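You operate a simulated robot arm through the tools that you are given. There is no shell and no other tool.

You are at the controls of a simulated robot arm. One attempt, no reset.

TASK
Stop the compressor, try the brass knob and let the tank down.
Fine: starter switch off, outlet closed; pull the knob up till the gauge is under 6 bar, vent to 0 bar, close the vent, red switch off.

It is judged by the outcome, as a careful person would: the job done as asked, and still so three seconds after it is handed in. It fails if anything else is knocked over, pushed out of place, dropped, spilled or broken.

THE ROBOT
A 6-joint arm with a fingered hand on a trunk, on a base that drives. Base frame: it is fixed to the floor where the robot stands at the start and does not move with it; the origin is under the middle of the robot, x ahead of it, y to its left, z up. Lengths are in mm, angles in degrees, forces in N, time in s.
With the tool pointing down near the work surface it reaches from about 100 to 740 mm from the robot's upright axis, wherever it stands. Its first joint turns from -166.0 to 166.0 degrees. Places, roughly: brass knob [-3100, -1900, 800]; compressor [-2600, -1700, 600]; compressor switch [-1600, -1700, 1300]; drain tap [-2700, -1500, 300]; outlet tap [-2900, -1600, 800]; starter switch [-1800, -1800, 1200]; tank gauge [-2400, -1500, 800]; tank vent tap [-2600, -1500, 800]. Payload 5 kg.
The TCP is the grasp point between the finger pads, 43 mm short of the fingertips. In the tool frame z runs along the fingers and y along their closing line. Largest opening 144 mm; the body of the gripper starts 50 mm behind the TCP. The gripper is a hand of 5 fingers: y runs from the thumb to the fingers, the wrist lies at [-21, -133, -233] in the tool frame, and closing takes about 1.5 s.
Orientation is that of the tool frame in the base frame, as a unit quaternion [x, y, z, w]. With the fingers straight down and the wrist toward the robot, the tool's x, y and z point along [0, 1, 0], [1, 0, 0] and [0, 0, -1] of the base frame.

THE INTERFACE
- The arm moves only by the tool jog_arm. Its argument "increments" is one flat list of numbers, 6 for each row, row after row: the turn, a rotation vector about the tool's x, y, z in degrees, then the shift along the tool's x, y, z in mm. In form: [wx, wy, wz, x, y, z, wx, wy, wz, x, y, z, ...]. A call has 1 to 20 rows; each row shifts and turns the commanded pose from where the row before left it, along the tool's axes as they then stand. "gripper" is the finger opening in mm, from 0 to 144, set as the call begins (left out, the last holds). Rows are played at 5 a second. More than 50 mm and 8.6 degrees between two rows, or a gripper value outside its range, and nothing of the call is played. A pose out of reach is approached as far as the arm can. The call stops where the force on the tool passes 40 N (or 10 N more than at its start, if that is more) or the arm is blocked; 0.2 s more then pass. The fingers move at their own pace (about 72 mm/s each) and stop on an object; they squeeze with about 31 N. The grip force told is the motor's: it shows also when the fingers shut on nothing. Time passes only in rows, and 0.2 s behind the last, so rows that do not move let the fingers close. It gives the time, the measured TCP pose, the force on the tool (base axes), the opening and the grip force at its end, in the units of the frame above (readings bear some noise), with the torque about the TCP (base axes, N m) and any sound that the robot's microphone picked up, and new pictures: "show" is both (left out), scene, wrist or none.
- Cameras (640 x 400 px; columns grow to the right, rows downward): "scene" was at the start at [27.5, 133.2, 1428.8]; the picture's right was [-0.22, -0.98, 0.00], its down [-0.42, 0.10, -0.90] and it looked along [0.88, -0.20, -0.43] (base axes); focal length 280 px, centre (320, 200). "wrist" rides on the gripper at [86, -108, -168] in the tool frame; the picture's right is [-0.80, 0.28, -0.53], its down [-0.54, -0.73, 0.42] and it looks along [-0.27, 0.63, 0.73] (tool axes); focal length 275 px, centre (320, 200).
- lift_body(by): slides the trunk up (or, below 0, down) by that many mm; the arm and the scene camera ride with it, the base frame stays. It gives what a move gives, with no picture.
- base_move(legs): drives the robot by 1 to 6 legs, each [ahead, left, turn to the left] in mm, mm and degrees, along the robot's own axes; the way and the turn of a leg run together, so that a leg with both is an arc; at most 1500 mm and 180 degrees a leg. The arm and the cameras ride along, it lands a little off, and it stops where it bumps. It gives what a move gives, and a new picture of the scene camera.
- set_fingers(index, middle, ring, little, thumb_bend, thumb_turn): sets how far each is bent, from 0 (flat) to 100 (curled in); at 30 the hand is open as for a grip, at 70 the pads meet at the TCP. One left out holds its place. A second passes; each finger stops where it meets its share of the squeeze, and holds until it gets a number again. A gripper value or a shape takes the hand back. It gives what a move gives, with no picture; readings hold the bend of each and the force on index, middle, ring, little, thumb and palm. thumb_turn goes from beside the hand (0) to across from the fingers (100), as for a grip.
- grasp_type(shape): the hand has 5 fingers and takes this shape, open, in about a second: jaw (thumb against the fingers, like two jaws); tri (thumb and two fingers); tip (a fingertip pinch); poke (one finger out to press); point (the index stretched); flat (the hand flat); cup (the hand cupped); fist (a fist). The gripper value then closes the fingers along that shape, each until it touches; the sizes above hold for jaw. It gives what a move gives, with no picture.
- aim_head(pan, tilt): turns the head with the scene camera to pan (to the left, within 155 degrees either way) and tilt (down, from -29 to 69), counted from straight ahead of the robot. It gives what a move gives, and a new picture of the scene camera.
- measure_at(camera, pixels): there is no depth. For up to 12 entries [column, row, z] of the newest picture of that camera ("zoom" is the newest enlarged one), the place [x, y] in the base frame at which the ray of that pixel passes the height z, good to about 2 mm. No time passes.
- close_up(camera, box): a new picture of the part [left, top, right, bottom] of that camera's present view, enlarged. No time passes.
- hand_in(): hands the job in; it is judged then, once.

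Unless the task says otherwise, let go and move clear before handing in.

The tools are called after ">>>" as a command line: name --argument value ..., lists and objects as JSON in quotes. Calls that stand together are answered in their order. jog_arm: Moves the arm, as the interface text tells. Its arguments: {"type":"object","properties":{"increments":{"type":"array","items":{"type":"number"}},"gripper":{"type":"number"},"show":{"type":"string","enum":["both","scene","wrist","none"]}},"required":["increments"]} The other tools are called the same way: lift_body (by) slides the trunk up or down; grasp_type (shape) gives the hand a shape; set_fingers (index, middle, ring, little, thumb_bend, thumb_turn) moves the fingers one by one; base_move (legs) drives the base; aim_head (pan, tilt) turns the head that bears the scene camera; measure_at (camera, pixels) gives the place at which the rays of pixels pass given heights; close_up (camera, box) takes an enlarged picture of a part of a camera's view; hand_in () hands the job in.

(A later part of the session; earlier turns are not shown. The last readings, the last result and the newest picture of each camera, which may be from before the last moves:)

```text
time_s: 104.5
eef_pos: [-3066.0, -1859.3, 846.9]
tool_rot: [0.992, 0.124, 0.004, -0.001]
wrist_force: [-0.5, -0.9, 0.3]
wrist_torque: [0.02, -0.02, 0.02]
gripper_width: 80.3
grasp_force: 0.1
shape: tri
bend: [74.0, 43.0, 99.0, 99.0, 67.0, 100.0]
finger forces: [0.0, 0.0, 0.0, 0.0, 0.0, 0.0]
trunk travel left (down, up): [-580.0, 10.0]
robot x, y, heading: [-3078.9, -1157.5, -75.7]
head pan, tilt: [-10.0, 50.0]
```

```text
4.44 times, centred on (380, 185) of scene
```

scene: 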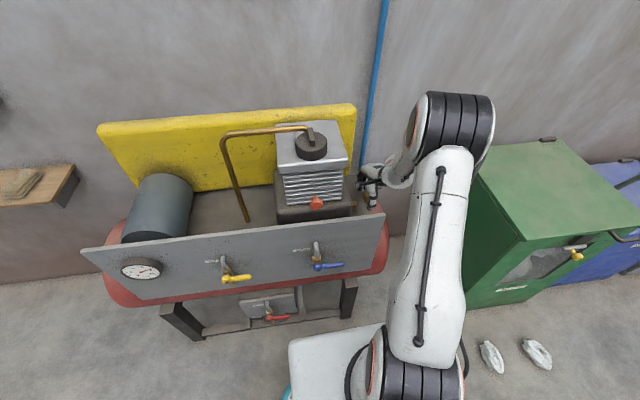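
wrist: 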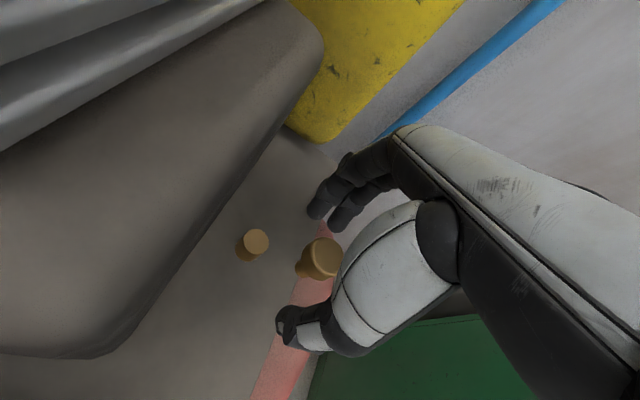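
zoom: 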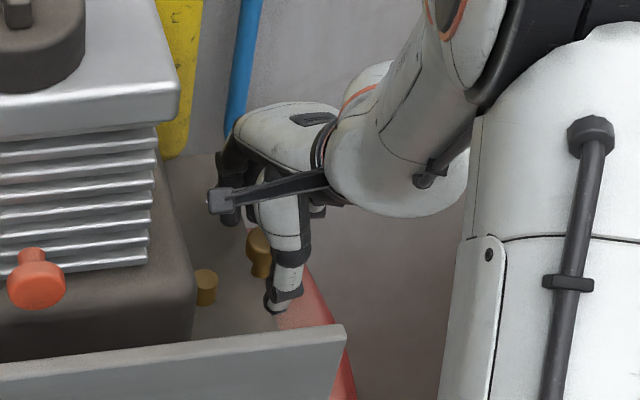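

The knob head is centred between fingers and thumb (wrist 325,254 versus the TCP at about 333,249). I go down 9 mm more and close.

>>> jog_arm --increments '[0, 0, 0, 0, 0, 5, 0, 0, 0, 0, 0, 4]' --show "none"

>>> jog_arm --increments '[0, 0, 0, 0, 0, 0, 0, 0, 0, 0, 0, 0, 0, 0, 0, 0, 0, 0, 0, 0, 0, 0, 0, 0, 0, 0, 0, 0, 0, 0, 0, 0, 0, 0, 0, 0]' --gripper 15

>>> close_up --camera "wrist" --box '[200, 140, 420, 380]'

>>> close_up --camera "scene" --box '[320, 140, 440, 230]'

```text
time_s: 105.1
eef_pos: [-3066.8, -1859.1, 837.9]
tool_rot: [0.992, 0.124, 0.004, -0.001]
wrist_force: [-0.6, -0.2, 0.0]
wrist_torque: [-0.01, -0.01, 0.0]
gripper_width: 80.3
grasp_force: 0.1
shape: tri
bend: [74.0, 43.0, 99.0, 99.0, 67.0, 100.0]
finger forces: [0.0, 0.0, 0.1, 0.1, 0.0, 0.0]
trunk travel left (down, up): [-580.0, 10.0]
robot x, y, heading: [-3077.4, -1157.5, -76.1]
head pan, tilt: [-10.0, 50.0]
```

```text
time_s: 106.5
eef_pos: [-3065.3, -1858.7, 838.4]
tool_rot: [0.992, 0.124, 0.004, 0.0]
wrist_force: [0.6, 2.9, -0.9]
wrist_torque: [0.06, 0.02, -0.01]
gripper_width: 14.5
grasp_force: 30.6
shape: tri
bend: [71.0, 63.0, 100.0, 100.0, 74.0, 100.0]
finger forces: [11.2, 12.4, 0.1, 0.0, 26.9, 0.0]
trunk travel left (down, up): [-580.0, 10.0]
robot x, y, heading: [-3080.6, -1158.2, -76.1]
head pan, tilt: [-10.0, 50.0]
```

scene: 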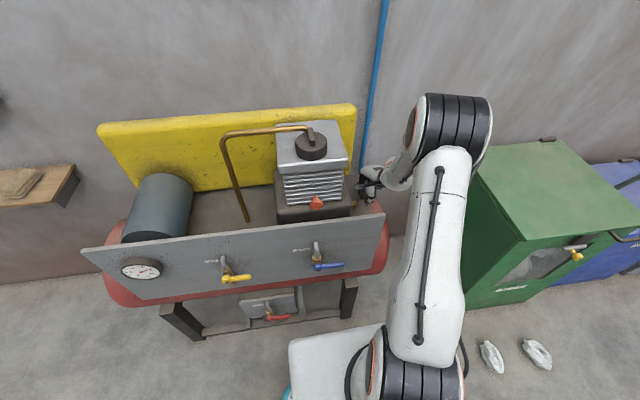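
wrist: 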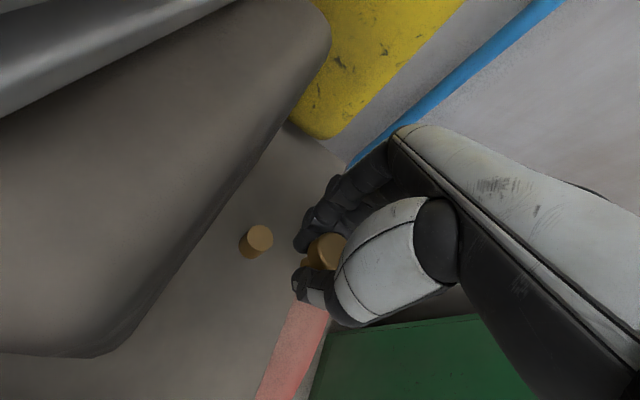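

```text
1.67 times, centred on (310, 260) of wrist
```

zoom: 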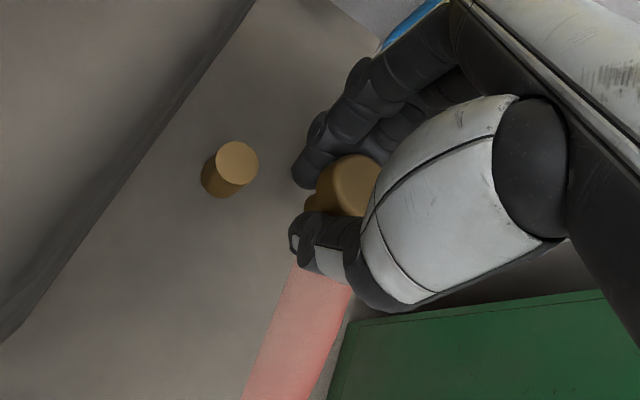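

```text
4.44 times, centred on (380, 185) of scene
```

zoom: 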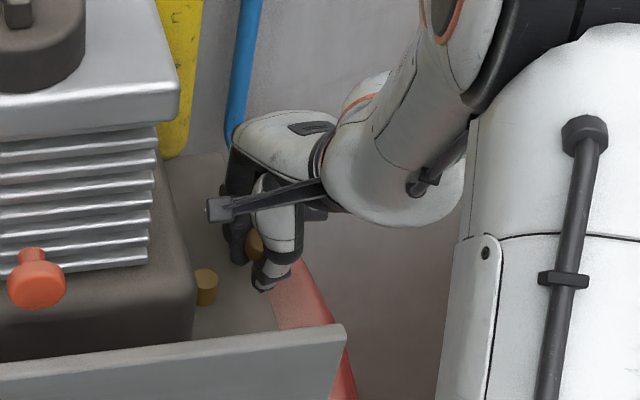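

The fingers have closed on the knob, thumb 27 N, index and middle 11-12 N. I pull up gently in 3 mm steps and watch the force and any sound.

>>> jog_arm --increments '[0, 0, 0, 0, 0, -3, 0, 0, 0, 0, 0, -3, 0, 0, 0, 0, 0, -3, 0, 0, 0, 0, 0, -3]' --gripper 8

>>> close_up --camera "scene" --box '[110, 250, 174, 290]'

>>> close_up --camera "wrist" --box '[200, 140, 420, 380]'

```text
time_s: 107.5
eef_pos: [-3065.2, -1858.5, 850.1]
tool_rot: [0.992, 0.123, 0.004, -0.002]
wrist_force: [-1.1, 2.7, -6.9]
wrist_torque: [-0.03, -0.03, 0.0]
gripper_width: 14.0
grasp_force: 31.0
shape: tri
bend: [71.0, 64.0, 100.0, 100.0, 74.0, 100.0]
finger forces: [12.1, 14.0, 0.0, 0.0, 27.1, 0.0]
trunk travel left (down, up): [-580.0, 10.0]
robot x, y, heading: [-3079.8, -1155.6, -75.5]
head pan, tilt: [-10.0, 50.0]
```

scene: 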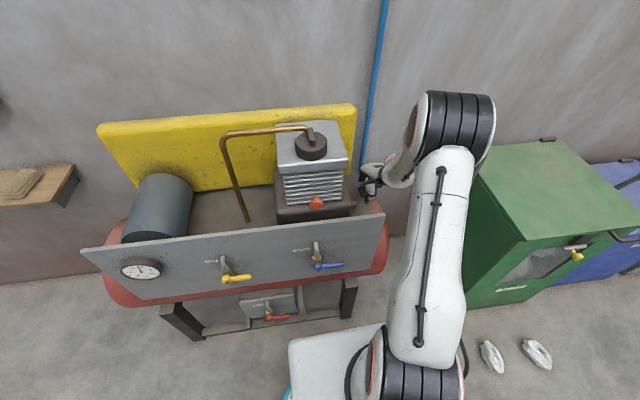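
wrist: 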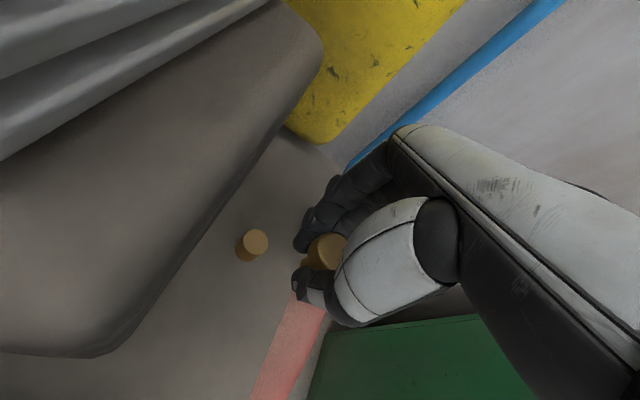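

```text
10.00 times, centred on (142, 270) of scene
```

zoom: 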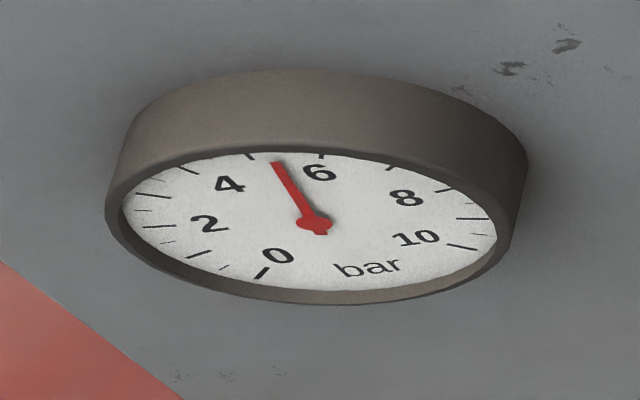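

```text
1.67 times, centred on (310, 260) of wrist
```

zoom: 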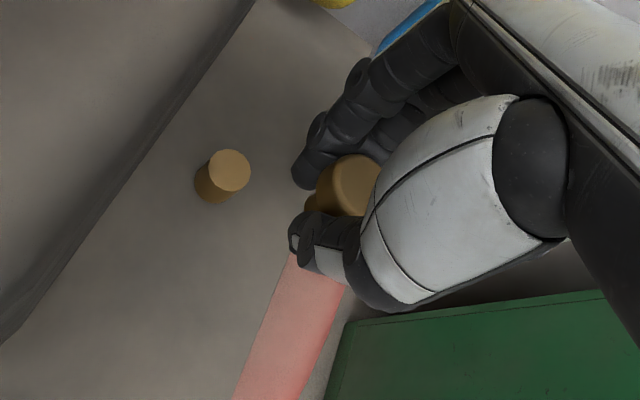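

The knob came up about 12 mm and the gauge needle has dropped to roughly 5.3 bar, under 6. I let the knob down, open the fingers, and check.

>>> jog_arm --increments '[0, 0, 0, 0, 0, 4, 0, 0, 0, 0, 0, 4, 0, 0, 0, 0, 0, 4, 0, 0, 0, 0, 0, 0]' --show "none"

>>> jog_arm --increments '[0, 0, 0, 0, 0, 0, 0, 0, 0, 0, 0, 0, 0, 0, 0, 0, 0, 0, 0, 0, 0, 0, 0, 0, 0, 0, 0, 0, 0, 0]' --gripper 85

>>> close_up --camera "scene" --box '[110, 250, 174, 290]'

>>> close_up --camera "wrist" --box '[200, 140, 420, 380]'

```text
time_s: 108.5
eef_pos: [-3065.5, -1858.8, 838.6]
tool_rot: [0.992, 0.123, 0.003, 0.0]
wrist_force: [-0.9, 5.4, -0.8]
wrist_torque: [0.11, 0.02, -0.02]
gripper_width: 14.0
grasp_force: 31.1
shape: tri
bend: [71.0, 64.0, 100.0, 100.0, 74.0, 100.0]
finger forces: [11.7, 13.8, 0.0, 0.0, 28.3, 0.1]
trunk travel left (down, up): [-580.0, 10.0]
robot x, y, heading: [-3076.9, -1156.4, -75.8]
head pan, tilt: [-10.0, 50.0]
```

```text
time_s: 109.7
eef_pos: [-3064.6, -1861.5, 838.8]
tool_rot: [0.992, 0.124, 0.004, 0.0]
wrist_force: [0.1, -0.6, -0.6]
wrist_torque: [-0.01, 0.01, 0.02]
gripper_width: 84.5
grasp_force: 0.1
shape: tri
bend: [74.0, 41.0, 99.0, 99.0, 66.0, 100.0]
finger forces: [0.0, 0.1, 0.1, 0.1, 0.0, 0.0]
trunk travel left (down, up): [-580.0, 10.0]
robot x, y, heading: [-3078.1, -1159.3, -75.8]
head pan, tilt: [-10.0, 50.0]
```

scene: 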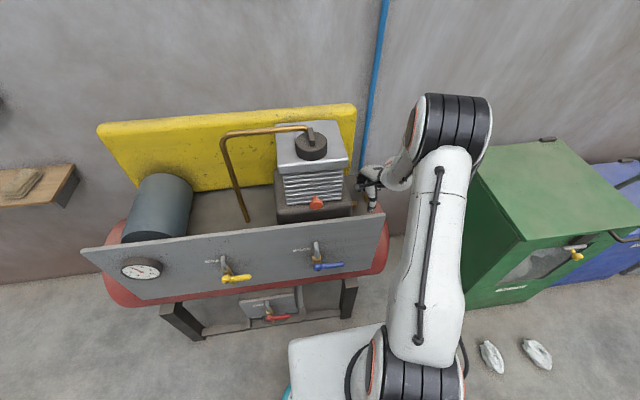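
wrist: 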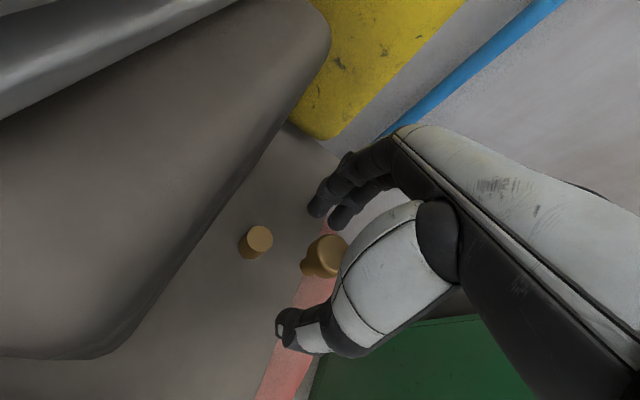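

```text
10.00 times, centred on (142, 270) of scene
```

zoom: 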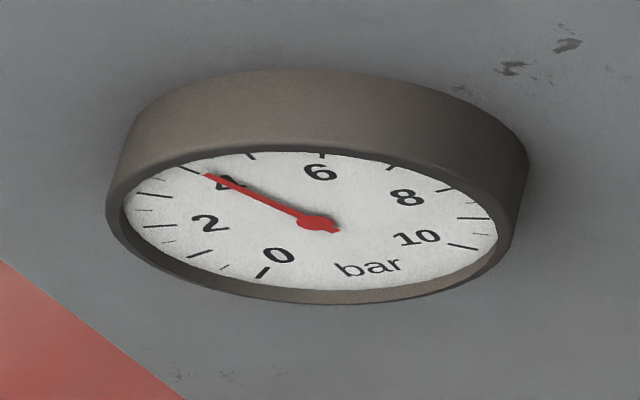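

```text
1.67 times, centred on (310, 260) of wrist
```

zoom: 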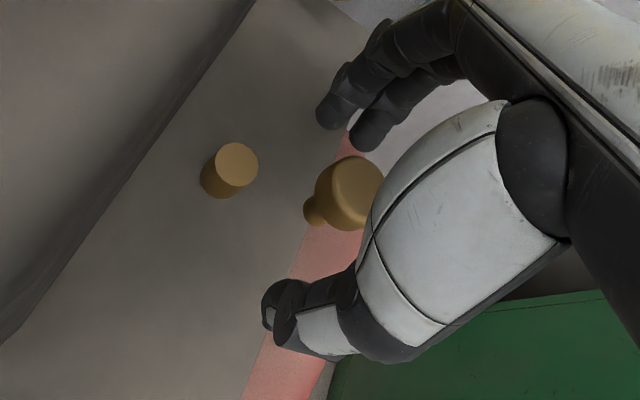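

The gauge reads about 4.2 bar and the knob is released. I rise straight up clear of everything and check whether the gauge holds.

>>> jog_arm --increments '[0, 0, 0, 0, 0, -30, 0, 0, 0, 0, 0, -40, 0, 0, 0, 0, 0, -45, 0, 0, 0, 0, 0, -45, 0, 0, 0, 0, 0, -45, 0, 0, 0, 0, 0, -45, 0, 0, 0, 0, 0, -45, 0, 0, 0, 0, 0, -45, 0, 0, 0, 0, 0, -45, 0, 0, 0, 0, 0, -45, 0, 0, 0, 0, 0, -45, 0, 0, 0, 0, 0, -40]' --show "none"

>>> close_up --camera "scene" --box '[110, 250, 174, 290]'

>>> close_up --camera "scene" --box '[320, 170, 400, 230]'

```text
time_s: 112.3
eef_pos: [-3068.9, -1858.9, 1353.9]
tool_rot: [0.992, 0.124, 0.005, -0.001]
wrist_force: [0.3, -0.4, 0.7]
wrist_torque: [0.0, 0.01, -0.02]
gripper_width: 85.0
grasp_force: 0.1
shape: tri
bend: [74.0, 41.0, 99.0, 99.0, 66.0, 100.0]
finger forces: [0.1, 0.0, 0.0, 0.0, 0.0, 0.1]
trunk travel left (down, up): [-580.0, 10.0]
robot x, y, heading: [-3080.3, -1159.5, -75.6]
head pan, tilt: [-10.0, 50.0]
```

```text
10.00 times, centred on (142, 270) of scene
```

zoom: 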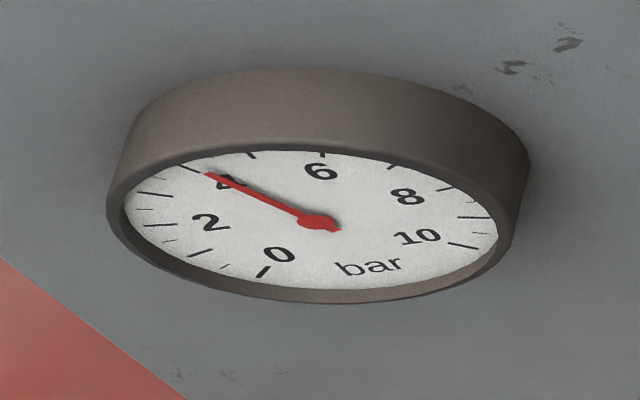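

```text
6.67 times, centred on (360, 200) of scene
```

zoom: 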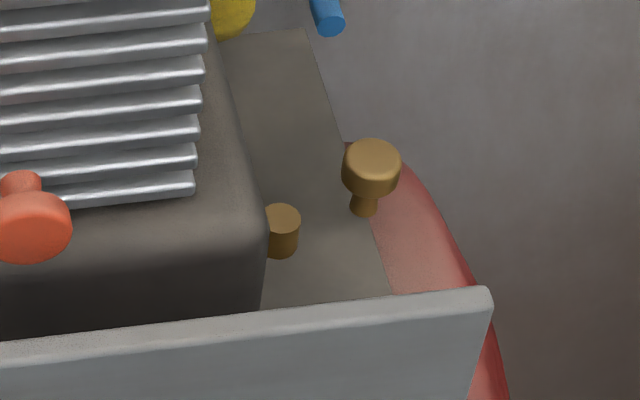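

The gauge holds at 4.2 bar and the knob is back on its seat. Next is the vent: I back away, turn the hand to the pitched pointing pose, and slide left to the vent.

>>> base_move --legs '[[-331, 0, 0], [0, 698, 0]]'

>>> grasp_type --shape "point"

>>> jog_arm --increments '[-8.5, 0, 0, 0, 0, 0, -8.5, 0, 0, 0, 0, 0, -8.5, 0, 0, 0, 0, 0, -8.5, 0, 0, 0, 0, 0, -8.5, 0, 0, 0, 0, 0, 0, 0, 0, -45, 0, 0, 0, 0, 0, -45, 0, 0, 0, 0, 0, -45, 0, 0, 0, 0, 0, -45, 0, 0, 0, 0, 0, -45, 0, 0, 0, 0, 0, 0, -30, -27, 0, 0, 0, 0, -30, -27, 0, 0, 0, 0, -30, -27]' --show "none"

>>> aim_head --pan -15 --tilt 40

```text
time_s: 117.9
eef_pos: [-2477.2, -1366.6, 1352.8]
tool_rot: [0.993, 0.122, 0.004, 0.0]
wrist_force: [0.3, 1.4, -0.1]
wrist_torque: [-0.03, 0.05, -0.04]
gripper_width: 84.8
grasp_force: 0.1
shape: tri
bend: [74.0, 41.0, 99.0, 99.0, 66.0, 100.0]
finger forces: [0.0, 0.1, 0.1, 0.0, 0.1, 0.0]
trunk travel left (down, up): [-580.0, 10.0]
robot x, y, heading: [-2485.3, -662.4, -75.9]
head pan, tilt: [-10.0, 50.0]
```

scene: 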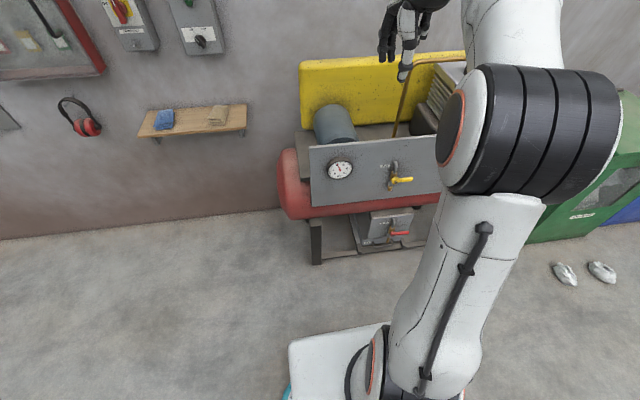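

```text
time_s: 118.8
eef_pos: [-2478.0, -1366.6, 1354.1]
tool_rot: [0.992, 0.122, 0.004, 0.0]
wrist_force: [0.0, -0.4, -1.1]
wrist_torque: [0.01, -0.01, -0.01]
gripper_width: 136.2
grasp_force: 0.0
shape: point
bend: [19.0, 100.0, 100.0, 100.0, 98.0, 88.0]
finger forces: [0.1, 0.1, 0.1, 0.0, 0.0, 0.0]
trunk travel left (down, up): [-580.0, 10.0]
robot x, y, heading: [-2482.2, -664.0, -75.9]
head pan, tilt: [-10.0, 50.0]
```

```text
time_s: 121.6
eef_pos: [-2725.6, -1303.0, 1349.1]
tool_rot: [0.926, 0.113, 0.048, 0.358]
wrist_force: [-0.1, 0.6, -0.5]
wrist_torque: [0.0, 0.02, -0.01]
gripper_width: 136.2
grasp_force: 0.2
shape: point
bend: [19.0, 100.0, 100.0, 100.0, 99.0, 87.0]
finger forces: [0.0, 0.1, 0.0, 0.1, 0.0, 0.1]
trunk travel left (down, up): [-580.0, 10.0]
robot x, y, heading: [-2485.2, -665.1, -75.8]
head pan, tilt: [-10.0, 50.0]
```

```text
time_s: 122.3
eef_pos: [-2724.4, -1304.9, 1349.9]
tool_rot: [0.925, 0.113, 0.048, 0.359]
wrist_force: [-0.1, 0.3, -0.8]
wrist_torque: [0.02, -0.02, 0.01]
gripper_width: 136.3
grasp_force: 0.1
shape: point
bend: [19.0, 100.0, 100.0, 100.0, 99.0, 87.0]
finger forces: [0.1, 0.0, 0.1, 0.0, 0.1, 0.0]
trunk travel left (down, up): [-580.0, 10.0]
robot x, y, heading: [-2482.9, -662.4, -76.1]
head pan, tilt: [-15.0, 40.0]
```

scene: 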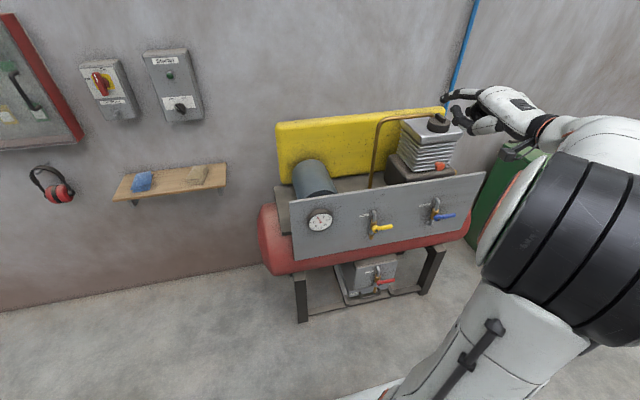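

The fingertip should be about 120 mm in front of the panel taps and 50 mm right of the vent pivot. I lower the trunk in two steps.

>>> lift_body --by -400

>>> lift_body --by -170

>>> aim_head --pan -20 --tilt 25

>>> close_up --camera "scene" --box '[240, 110, 480, 260]'

```text
time_s: 126.2
eef_pos: [-2725.2, -1304.8, 948.7]
tool_rot: [0.925, 0.112, 0.049, 0.359]
wrist_force: [-0.8, -0.3, 0.2]
wrist_torque: [-0.01, -0.01, -0.01]
gripper_width: 136.4
grasp_force: 0.2
shape: point
bend: [19.0, 100.0, 100.0, 100.0, 99.0, 87.0]
finger forces: [0.1, 0.0, 0.0, 0.0, 0.1, 0.0]
trunk travel left (down, up): [-180.0, 410.0]
robot x, y, heading: [-2486.5, -666.0, -76.0]
head pan, tilt: [-15.0, 40.0]
```

```text
time_s: 128.1
eef_pos: [-2725.4, -1304.5, 779.1]
tool_rot: [0.925, 0.112, 0.049, 0.359]
wrist_force: [-0.4, -0.1, 0.2]
wrist_torque: [-0.04, -0.02, -0.03]
gripper_width: 136.4
grasp_force: 0.0
shape: point
bend: [19.0, 100.0, 100.0, 100.0, 99.0, 87.0]
finger forces: [0.1, 0.0, 0.0, 0.1, 0.0, 0.0]
trunk travel left (down, up): [-10.0, 580.0]
robot x, y, heading: [-2484.6, -666.2, -75.8]
head pan, tilt: [-15.0, 40.0]
```

```text
time_s: 128.8
eef_pos: [-2725.8, -1304.1, 779.4]
tool_rot: [0.925, 0.112, 0.048, 0.359]
wrist_force: [0.2, 0.1, 0.0]
wrist_torque: [-0.04, -0.01, 0.01]
gripper_width: 136.5
grasp_force: 0.1
shape: point
bend: [19.0, 100.0, 100.0, 100.0, 99.0, 87.0]
finger forces: [0.1, 0.0, 0.0, 0.0, 0.1, 0.0]
trunk travel left (down, up): [-10.0, 580.0]
robot x, y, heading: [-2484.6, -667.5, -75.9]
head pan, tilt: [-20.0, 25.0]
```

scene: 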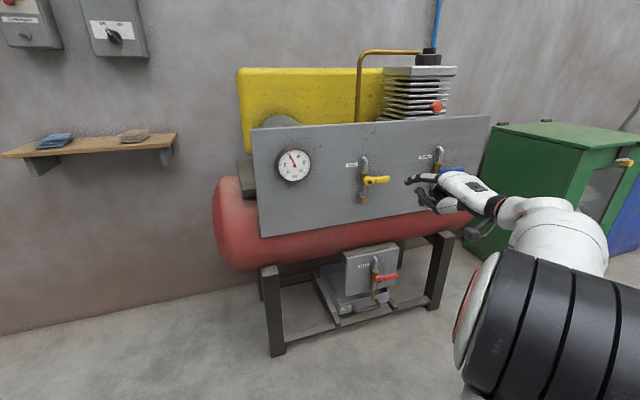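

```text
2.67 times, centred on (360, 185) of scene
```

zoom: 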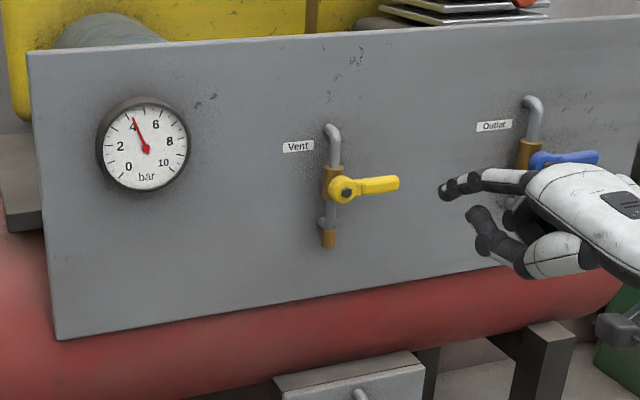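

The gauge still reads about 4.2 and the yellow lever points right. I lower the fingertip below the lever level (z about 740) before moving in under it.

>>> jog_arm --increments '[0, 0, 0, -8, 0, 0, 0, 0, 0, 0, -26, 28.3, 0, 0, 0, 0, -26, 28.3, 0, 0, 0, 0, 29.5, 27, 0, 0, 0, 0, 29.5, 27, 0, 0, 0, 0, 0, 0]'

>>> close_up --camera "scene" --box '[300, 110, 460, 230]'

>>> close_up --camera "wrist" --box '[200, 100, 420, 260]'

```text
time_s: 130.2
eef_pos: [-2713.0, -1385.0, 703.5]
tool_rot: [0.925, 0.113, 0.049, 0.359]
wrist_force: [-0.7, -0.4, -0.3]
wrist_torque: [-0.02, 0.01, 0.01]
gripper_width: 136.3
grasp_force: 0.1
shape: point
bend: [19.0, 100.0, 100.0, 100.0, 99.0, 87.0]
finger forces: [0.0, 0.0, 0.0, 0.0, 0.0, 0.1]
trunk travel left (down, up): [-10.0, 580.0]
robot x, y, heading: [-2486.8, -664.5, -76.0]
head pan, tilt: [-20.0, 25.0]
```

scene: 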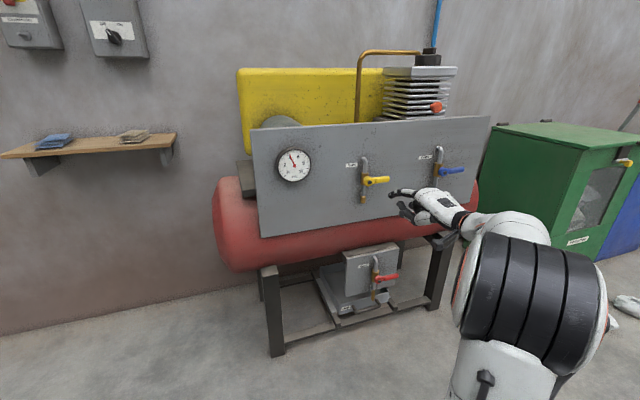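
wrist: 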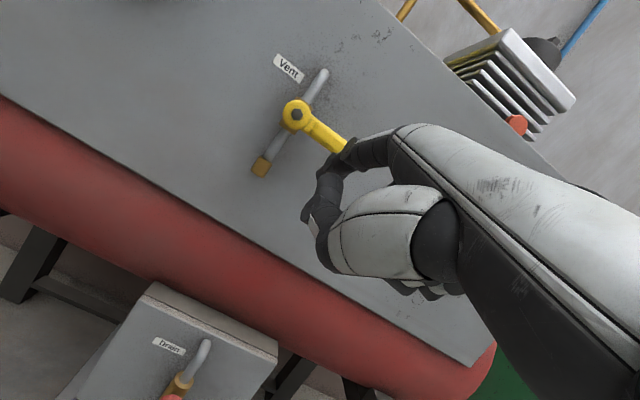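

```text
3.33 times, centred on (380, 170) of scene
```

zoom: 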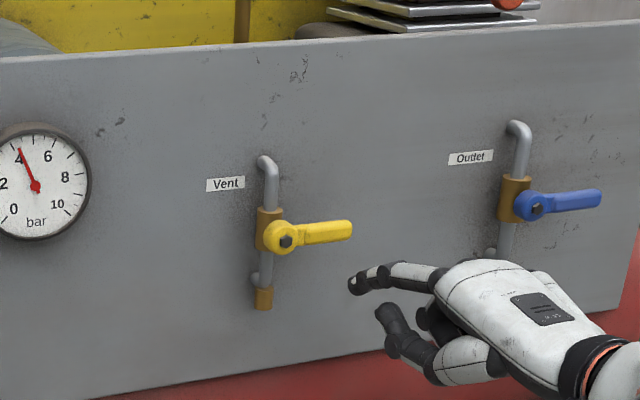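

```text
2.50 times, centred on (310, 180) of wrist
```

zoom: 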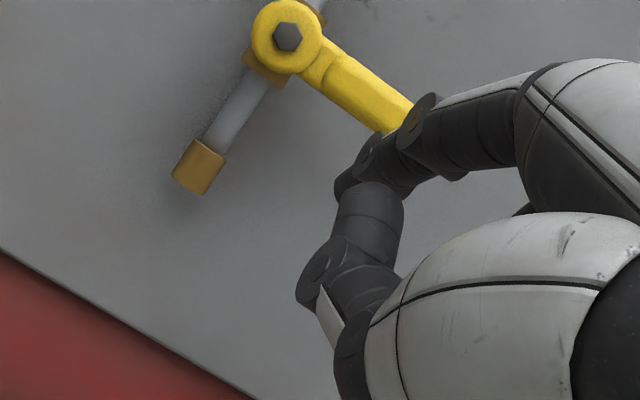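

The fingertip is about 40 mm in front of and below the lever (zoom 355,285). I go in 46 mm beneath it.

>>> jog_arm --increments '[0, 0, 0, 0, 11.3, 10.4, 0, 0, 0, 0, 11.3, 10.4, 0, 0, 0, 0, 11.3, 10.4, 0, 0, 0, 0, 0, 0]'

>>> close_up --camera "scene" --box '[300, 110, 460, 230]'

>>> close_up --camera "wrist" --box '[200, 60, 420, 220]'

```text
time_s: 131.2
eef_pos: [-2701.0, -1426.9, 703.7]
tool_rot: [0.925, 0.112, 0.048, 0.359]
wrist_force: [-0.5, -0.1, 0.1]
wrist_torque: [0.0, -0.01, -0.01]
gripper_width: 136.4
grasp_force: 0.0
shape: point
bend: [19.0, 100.0, 100.0, 100.0, 99.0, 87.0]
finger forces: [0.0, 0.0, 0.0, 0.1, 0.0, 0.1]
trunk travel left (down, up): [-10.0, 580.0]
robot x, y, heading: [-2481.1, -669.0, -76.2]
head pan, tilt: [-20.0, 25.0]
```

scene: 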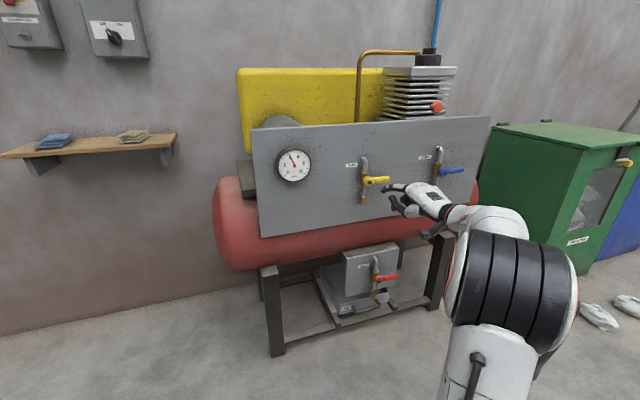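
wrist: 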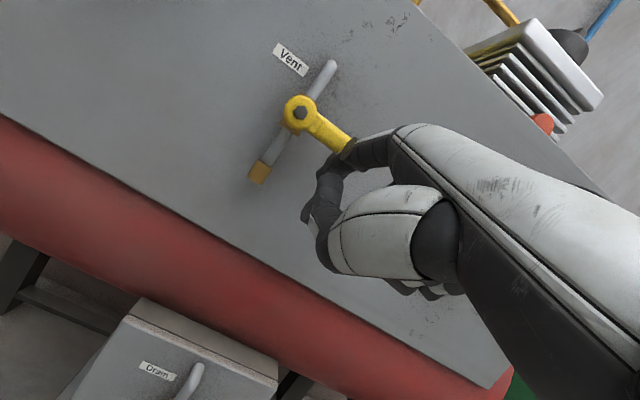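

```text
3.33 times, centred on (380, 170) of scene
```

zoom: 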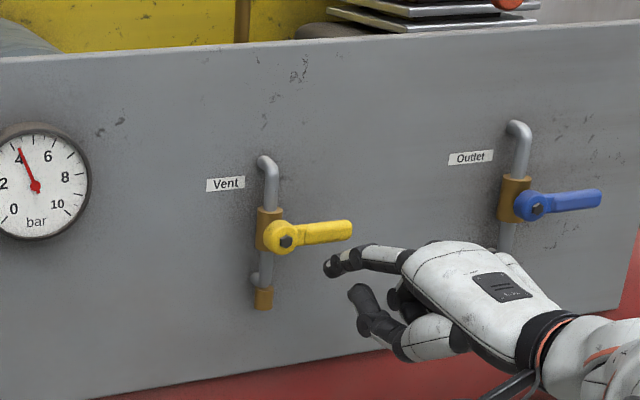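

```text
2.50 times, centred on (310, 140) of wrist
```

zoom: 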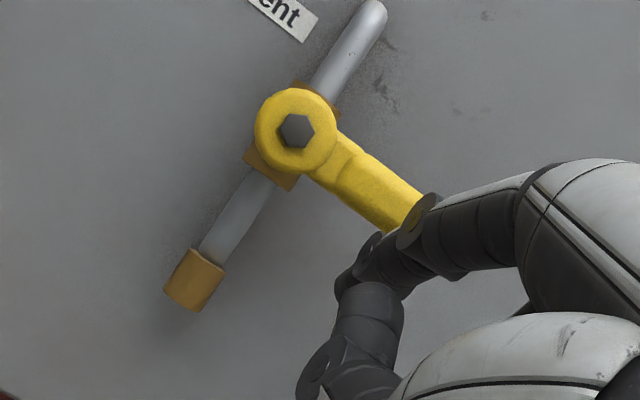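

The fingertip is under the lever (zoom 335,265 below 335,235). I lift it along the lever's arc, first half.

>>> jog_arm --increments '[0, 0, 0, 0, 5, -5.5, 0, 0, 0, 0, 5, -5.5, 0, 0, 0, -2, 5.8, -6.2, 0, 0, 0, -2, 5.8, -6.2, 0, 0, 0, -1, 5.8, -6.2, 0, 0, 0, 0, 5.8, -6.2, 0, 0, 0, 3, 5.4, -5.9, 0, 0, 0, 3, 5.4, -5.9]'

>>> close_up --camera "scene" --box '[260, 110, 420, 230]'

```text
time_s: 133.0
eef_pos: [-2701.2, -1428.8, 768.3]
tool_rot: [0.925, 0.113, 0.049, 0.359]
wrist_force: [-0.6, 0.1, -0.2]
wrist_torque: [0.05, 0.01, -0.05]
gripper_width: 136.3
grasp_force: 0.2
shape: point
bend: [20.0, 100.0, 100.0, 100.0, 99.0, 87.0]
finger forces: [1.3, 0.0, 0.1, 0.1, 0.0, 0.0]
trunk travel left (down, up): [-10.0, 580.0]
robot x, y, heading: [-2486.6, -665.1, -76.0]
head pan, tilt: [-20.0, 25.0]
```

scene: 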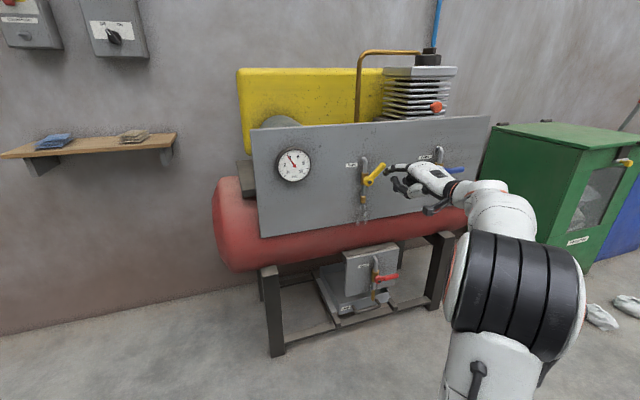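
wrist: 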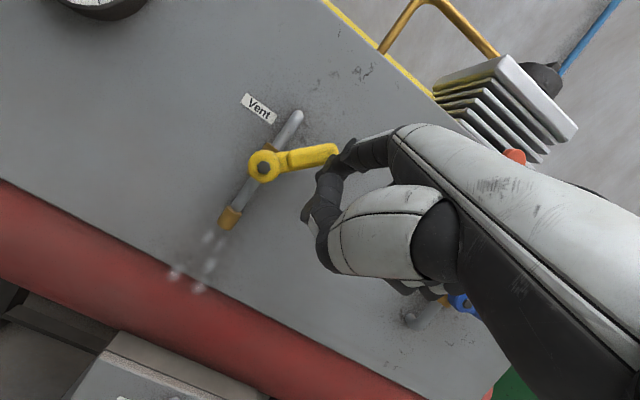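

```text
3.33 times, centred on (340, 170) of scene
```

zoom: 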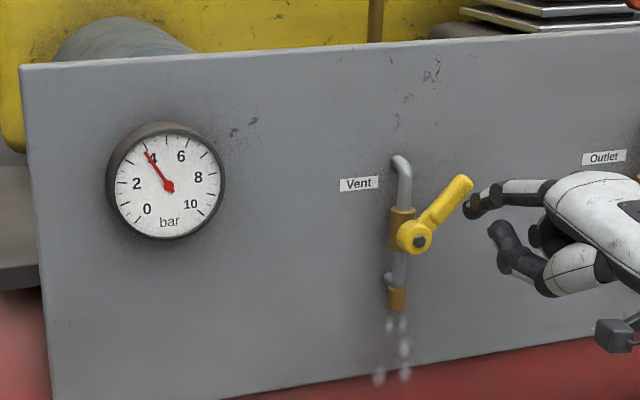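

The lever is at 45° and air already blows from the vent (zoom 395,340). I push on to fully open.

>>> jog_arm --increments '[0, 0, 0, 4, 4.8, -5.2, 0, 0, 0, 4, 4.8, -5.2, 0, 0, 0, 6, 4, -4.4, 0, 0, 0, 6, 4, -4.4, 0, 0, 0, 7, 2.4, -2.6, 0, 0, 0, 8, 2.4, -2.6, 0, 0, 0, 6, 0.7, -0.8]'

>>> close_up --camera "scene" --box '[260, 110, 420, 230]'

```text
time_s: 134.6
eef_pos: [-2662.6, -1418.1, 802.4]
tool_rot: [0.925, 0.111, 0.047, 0.36]
wrist_force: [-4.0, -0.7, -0.7]
wrist_torque: [0.07, -0.15, -0.38]
gripper_width: 136.4
grasp_force: 0.1
shape: point
bend: [20.0, 100.0, 100.0, 100.0, 99.0, 87.0]
finger forces: [4.4, 0.0, 0.0, 0.0, 0.0, 0.1]
trunk travel left (down, up): [-10.0, 580.0]
robot x, y, heading: [-2484.3, -666.1, -75.7]
head pan, tilt: [-20.0, 25.0]
```

scene: 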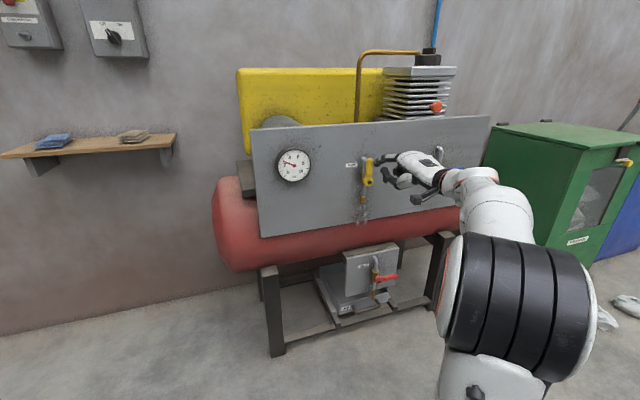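
wrist: 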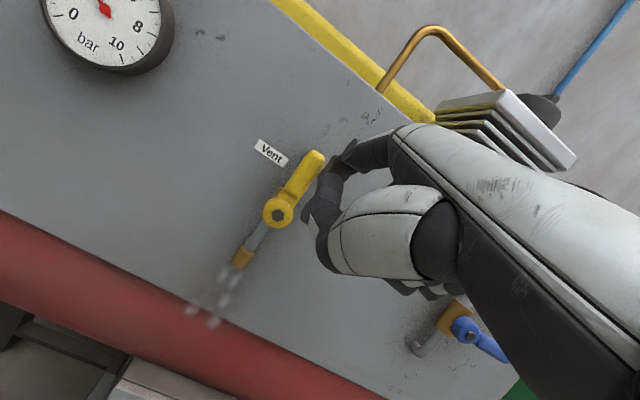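

```text
3.33 times, centred on (340, 170) of scene
```

zoom: 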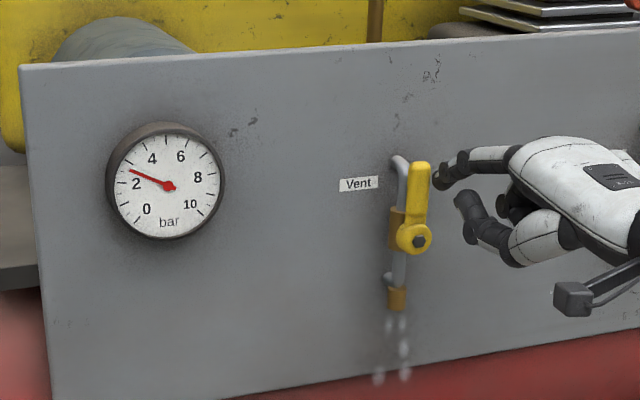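

The vent is fully open and the gauge falls through 2.5 bar. I back the finger off and move over to the left side of the lever while the tank empties.

>>> jog_arm --increments '[0, 0, 0, -6, 0, 0, 0, 0, 0, 0, -22, -20, 0, 0, 0, 0, -22, -20, 0, 0, 0, 28, 0, 0, 0, 0, 0, 28, 0, 0, 0, 0, 0, 28, 0, 0, 0, 0, 0, 0, 0, 0, 0, 0, 0, 0, 0, 0, 0, 0, 0, 0, 0, 0, 0, 0, 0, 0, 0, 0, 0, 0, 0, 0, 0, 0, 0, 0, 0, 0, 0, 0, 0, 0, 0, 0, 0, 0, 0, 0, 0, 0, 0, 0]'

>>> close_up --camera "scene" --box '[260, 110, 420, 230]'

```text
time_s: 137.6
eef_pos: [-2600.2, -1342.4, 802.1]
tool_rot: [0.925, 0.112, 0.048, 0.359]
wrist_force: [0.4, -0.1, -0.3]
wrist_torque: [-0.01, 0.01, 0.0]
gripper_width: 136.2
grasp_force: 0.1
shape: point
bend: [19.0, 100.0, 100.0, 100.0, 99.0, 87.0]
finger forces: [0.1, 0.0, 0.0, 0.1, 0.0, 0.0]
trunk travel left (down, up): [-10.0, 580.0]
robot x, y, heading: [-2485.0, -664.0, -76.0]
head pan, tilt: [-20.0, 25.0]
```

scene: 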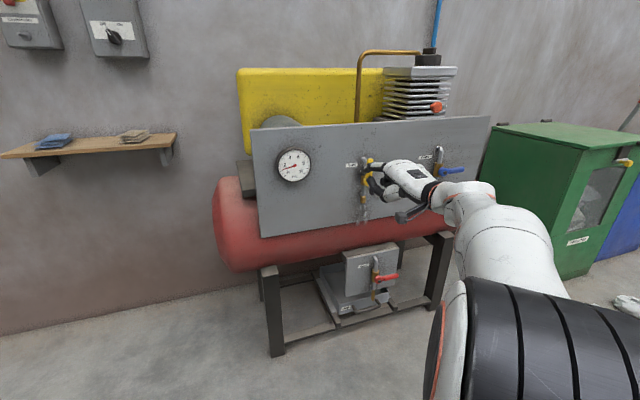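
wrist: 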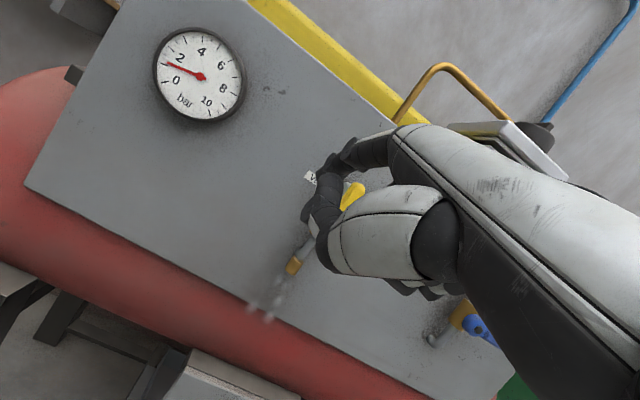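

```text
3.33 times, centred on (340, 170) of scene
```

zoom: 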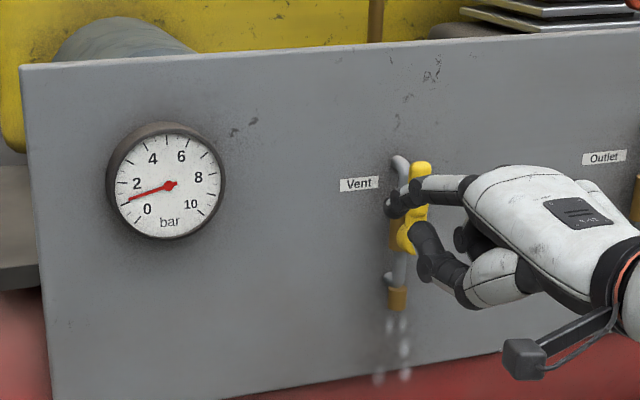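

The gauge is at about 1.2 bar and falling. I wait several seconds for it to reach zero.

>>> jog_arm --increments '[0, 0, 0, 0, 0, 0, 0, 0, 0, 0, 0, 0, 0, 0, 0, 0, 0, 0, 0, 0, 0, 0, 0, 0, 0, 0, 0, 0, 0, 0, 0, 0, 0, 0, 0, 0, 0, 0, 0, 0, 0, 0, 0, 0, 0, 0, 0, 0, 0, 0, 0, 0, 0, 0, 0, 0, 0, 0, 0, 0, 0, 0, 0, 0, 0, 0, 0, 0, 0, 0, 0, 0, 0, 0, 0, 0, 0, 0, 0, 0, 0, 0, 0, 0, 0, 0, 0, 0, 0, 0, 0, 0, 0, 0, 0, 0, 0, 0, 0, 0, 0, 0, 0, 0, 0, 0, 0, 0, 0, 0, 0, 0, 0, 0, 0, 0, 0, 0, 0, 0]' --show "none"

>>> jog_arm --increments '[0, 0, 0, 0, 0, 0, 0, 0, 0, 0, 0, 0, 0, 0, 0, 0, 0, 0, 0, 0, 0, 0, 0, 0, 0, 0, 0, 0, 0, 0, 0, 0, 0, 0, 0, 0, 0, 0, 0, 0, 0, 0, 0, 0, 0, 0, 0, 0, 0, 0, 0, 0, 0, 0, 0, 0, 0, 0, 0, 0, 0, 0, 0, 0, 0, 0, 0, 0, 0, 0, 0, 0, 0, 0, 0, 0, 0, 0, 0, 0, 0, 0, 0, 0, 0, 0, 0, 0, 0, 0, 0, 0, 0, 0, 0, 0, 0, 0, 0, 0, 0, 0, 0, 0, 0, 0, 0, 0, 0, 0, 0, 0, 0, 0, 0, 0, 0, 0, 0, 0]' --show "none"

>>> close_up --camera "scene" --box '[260, 110, 420, 230]'

```text
time_s: 141.8
eef_pos: [-2599.1, -1341.6, 802.0]
tool_rot: [0.925, 0.113, 0.049, 0.36]
wrist_force: [0.1, -0.1, 0.4]
wrist_torque: [0.02, 0.03, -0.02]
gripper_width: 136.4
grasp_force: 0.0
shape: point
bend: [19.0, 100.0, 100.0, 100.0, 99.0, 87.0]
finger forces: [0.0, 0.0, 0.1, 0.1, 0.1, 0.1]
trunk travel left (down, up): [-10.0, 580.0]
robot x, y, heading: [-2486.3, -666.9, -76.1]
head pan, tilt: [-20.0, 25.0]
```

```text
time_s: 146.0
eef_pos: [-2600.1, -1340.8, 802.4]
tool_rot: [0.925, 0.113, 0.048, 0.359]
wrist_force: [0.0, 0.6, 0.8]
wrist_torque: [0.03, 0.04, -0.01]
gripper_width: 136.1
grasp_force: 0.1
shape: point
bend: [19.0, 100.0, 100.0, 100.0, 99.0, 87.0]
finger forces: [0.1, 0.0, 0.0, 0.1, 0.1, 0.1]
trunk travel left (down, up): [-10.0, 580.0]
robot x, y, heading: [-2482.5, -663.5, -76.0]
head pan, tilt: [-20.0, 25.0]
```

```text
3.33 times, centred on (340, 170) of scene
```

zoom: 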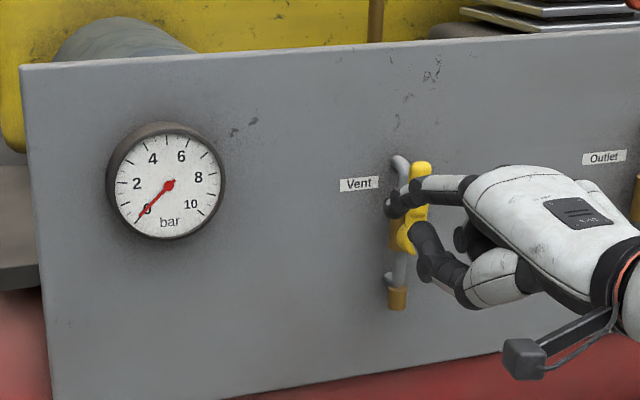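

The needle is at 0 and the plume has stopped. I check the gauge in close-up, then shift further left to come in beside the lever.

>>> close_up --camera "scene" --box '[270, 140, 318, 190]'

>>> jog_arm --increments '[0, 0, 0, 2, 0, 0, 0, 0, 0, 0, 12, 11, 0, 0, 0, 0, 12, 11, 0, 0, 0, 0, 12, 11, 0, 0, 0, 0, 11, 10, 0, 0, 0, 0, 0, 0]'

>>> close_up --camera "scene" --box '[300, 110, 460, 230]'

```text
8.00 times, centred on (294, 165) of scene
```

zoom: 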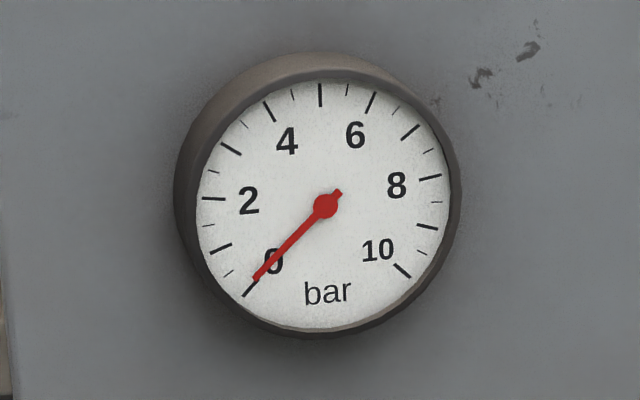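

```text
time_s: 147.4
eef_pos: [-2584.2, -1403.0, 801.0]
tool_rot: [0.925, 0.111, 0.047, 0.359]
wrist_force: [-0.8, 0.3, -0.1]
wrist_torque: [0.0, -0.02, 0.01]
gripper_width: 136.2
grasp_force: 0.1
shape: point
bend: [19.0, 100.0, 100.0, 100.0, 99.0, 87.0]
finger forces: [0.0, 0.0, 0.0, 0.1, 0.0, 0.0]
trunk travel left (down, up): [-10.0, 580.0]
robot x, y, heading: [-2483.4, -666.7, -75.9]
head pan, tilt: [-20.0, 25.0]
```

scene: 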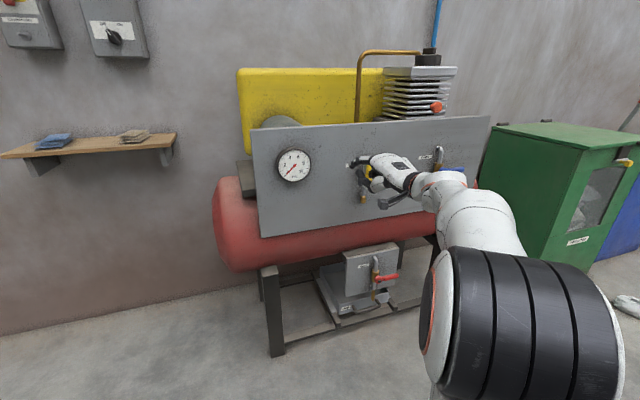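
wrist: 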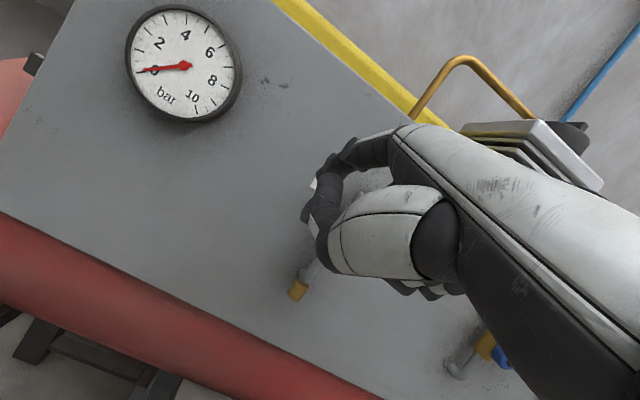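

```text
3.33 times, centred on (380, 170) of scene
```

zoom: 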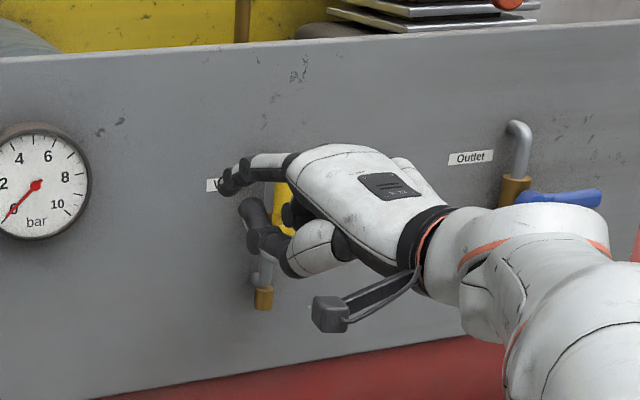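

The gauge reads exactly 0. The tip is now left of the upright lever; I draw out 5 mm to clear the pipe and push right, then down along the arc to close it.

>>> jog_arm --increments '[0, 0, 0, 0, -3.7, -3.4, 0, 0, 0, -10, 0, 0, 0, 0, 0, -10, 0, 0, 0, 0, 0, -10, 0, 0, 0, 0, 0, -10, 0, 0, 0, 0, 0, -8, 0, 0, 0, 0, 0, -8, 0, 0, 0, 0, 0, -8, 0, 0, 0, 0, 0, -8, 0, 0, 0, 0, 0, -8, 0, 0, 0, 0, 0, -8, 0, 0]'

>>> close_up --camera "scene" --box '[300, 110, 460, 230]'

```text
time_s: 149.8
eef_pos: [-2669.9, -1420.6, 800.6]
tool_rot: [0.925, 0.113, 0.048, 0.359]
wrist_force: [1.1, 1.4, 0.1]
wrist_torque: [-0.01, 0.04, 0.08]
gripper_width: 0.0
grasp_force: 0.0
shape: point
bend: [19.0, 100.0, 100.0, 100.0, 99.0, 87.0]
finger forces: [0.9, 0.0, 0.0, 0.1, 0.0, 0.0]
trunk travel left (down, up): [-10.0, 580.0]
robot x, y, heading: [-2484.1, -664.9, -76.1]
head pan, tilt: [-20.0, 25.0]
```

scene: 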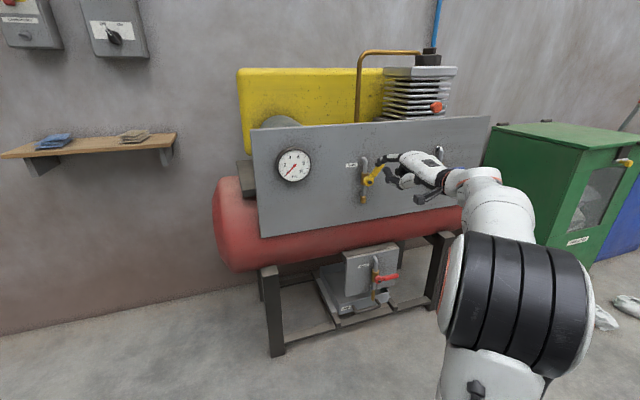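
wrist: 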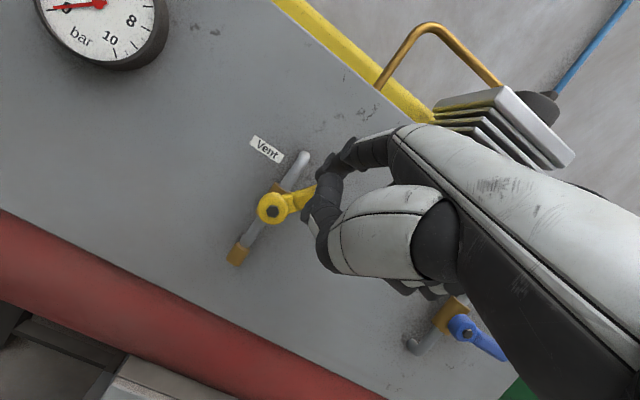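

```text
3.33 times, centred on (380, 170) of scene
```

zoom: 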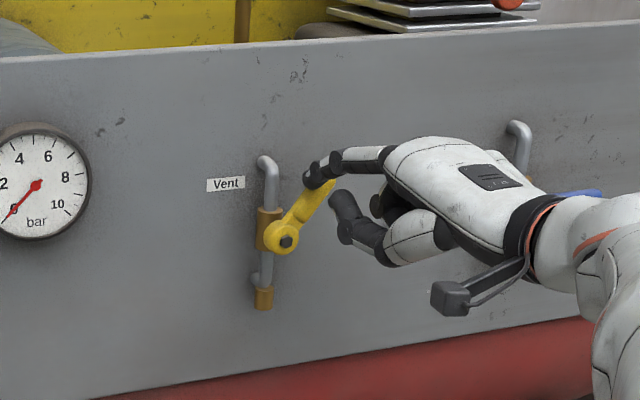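

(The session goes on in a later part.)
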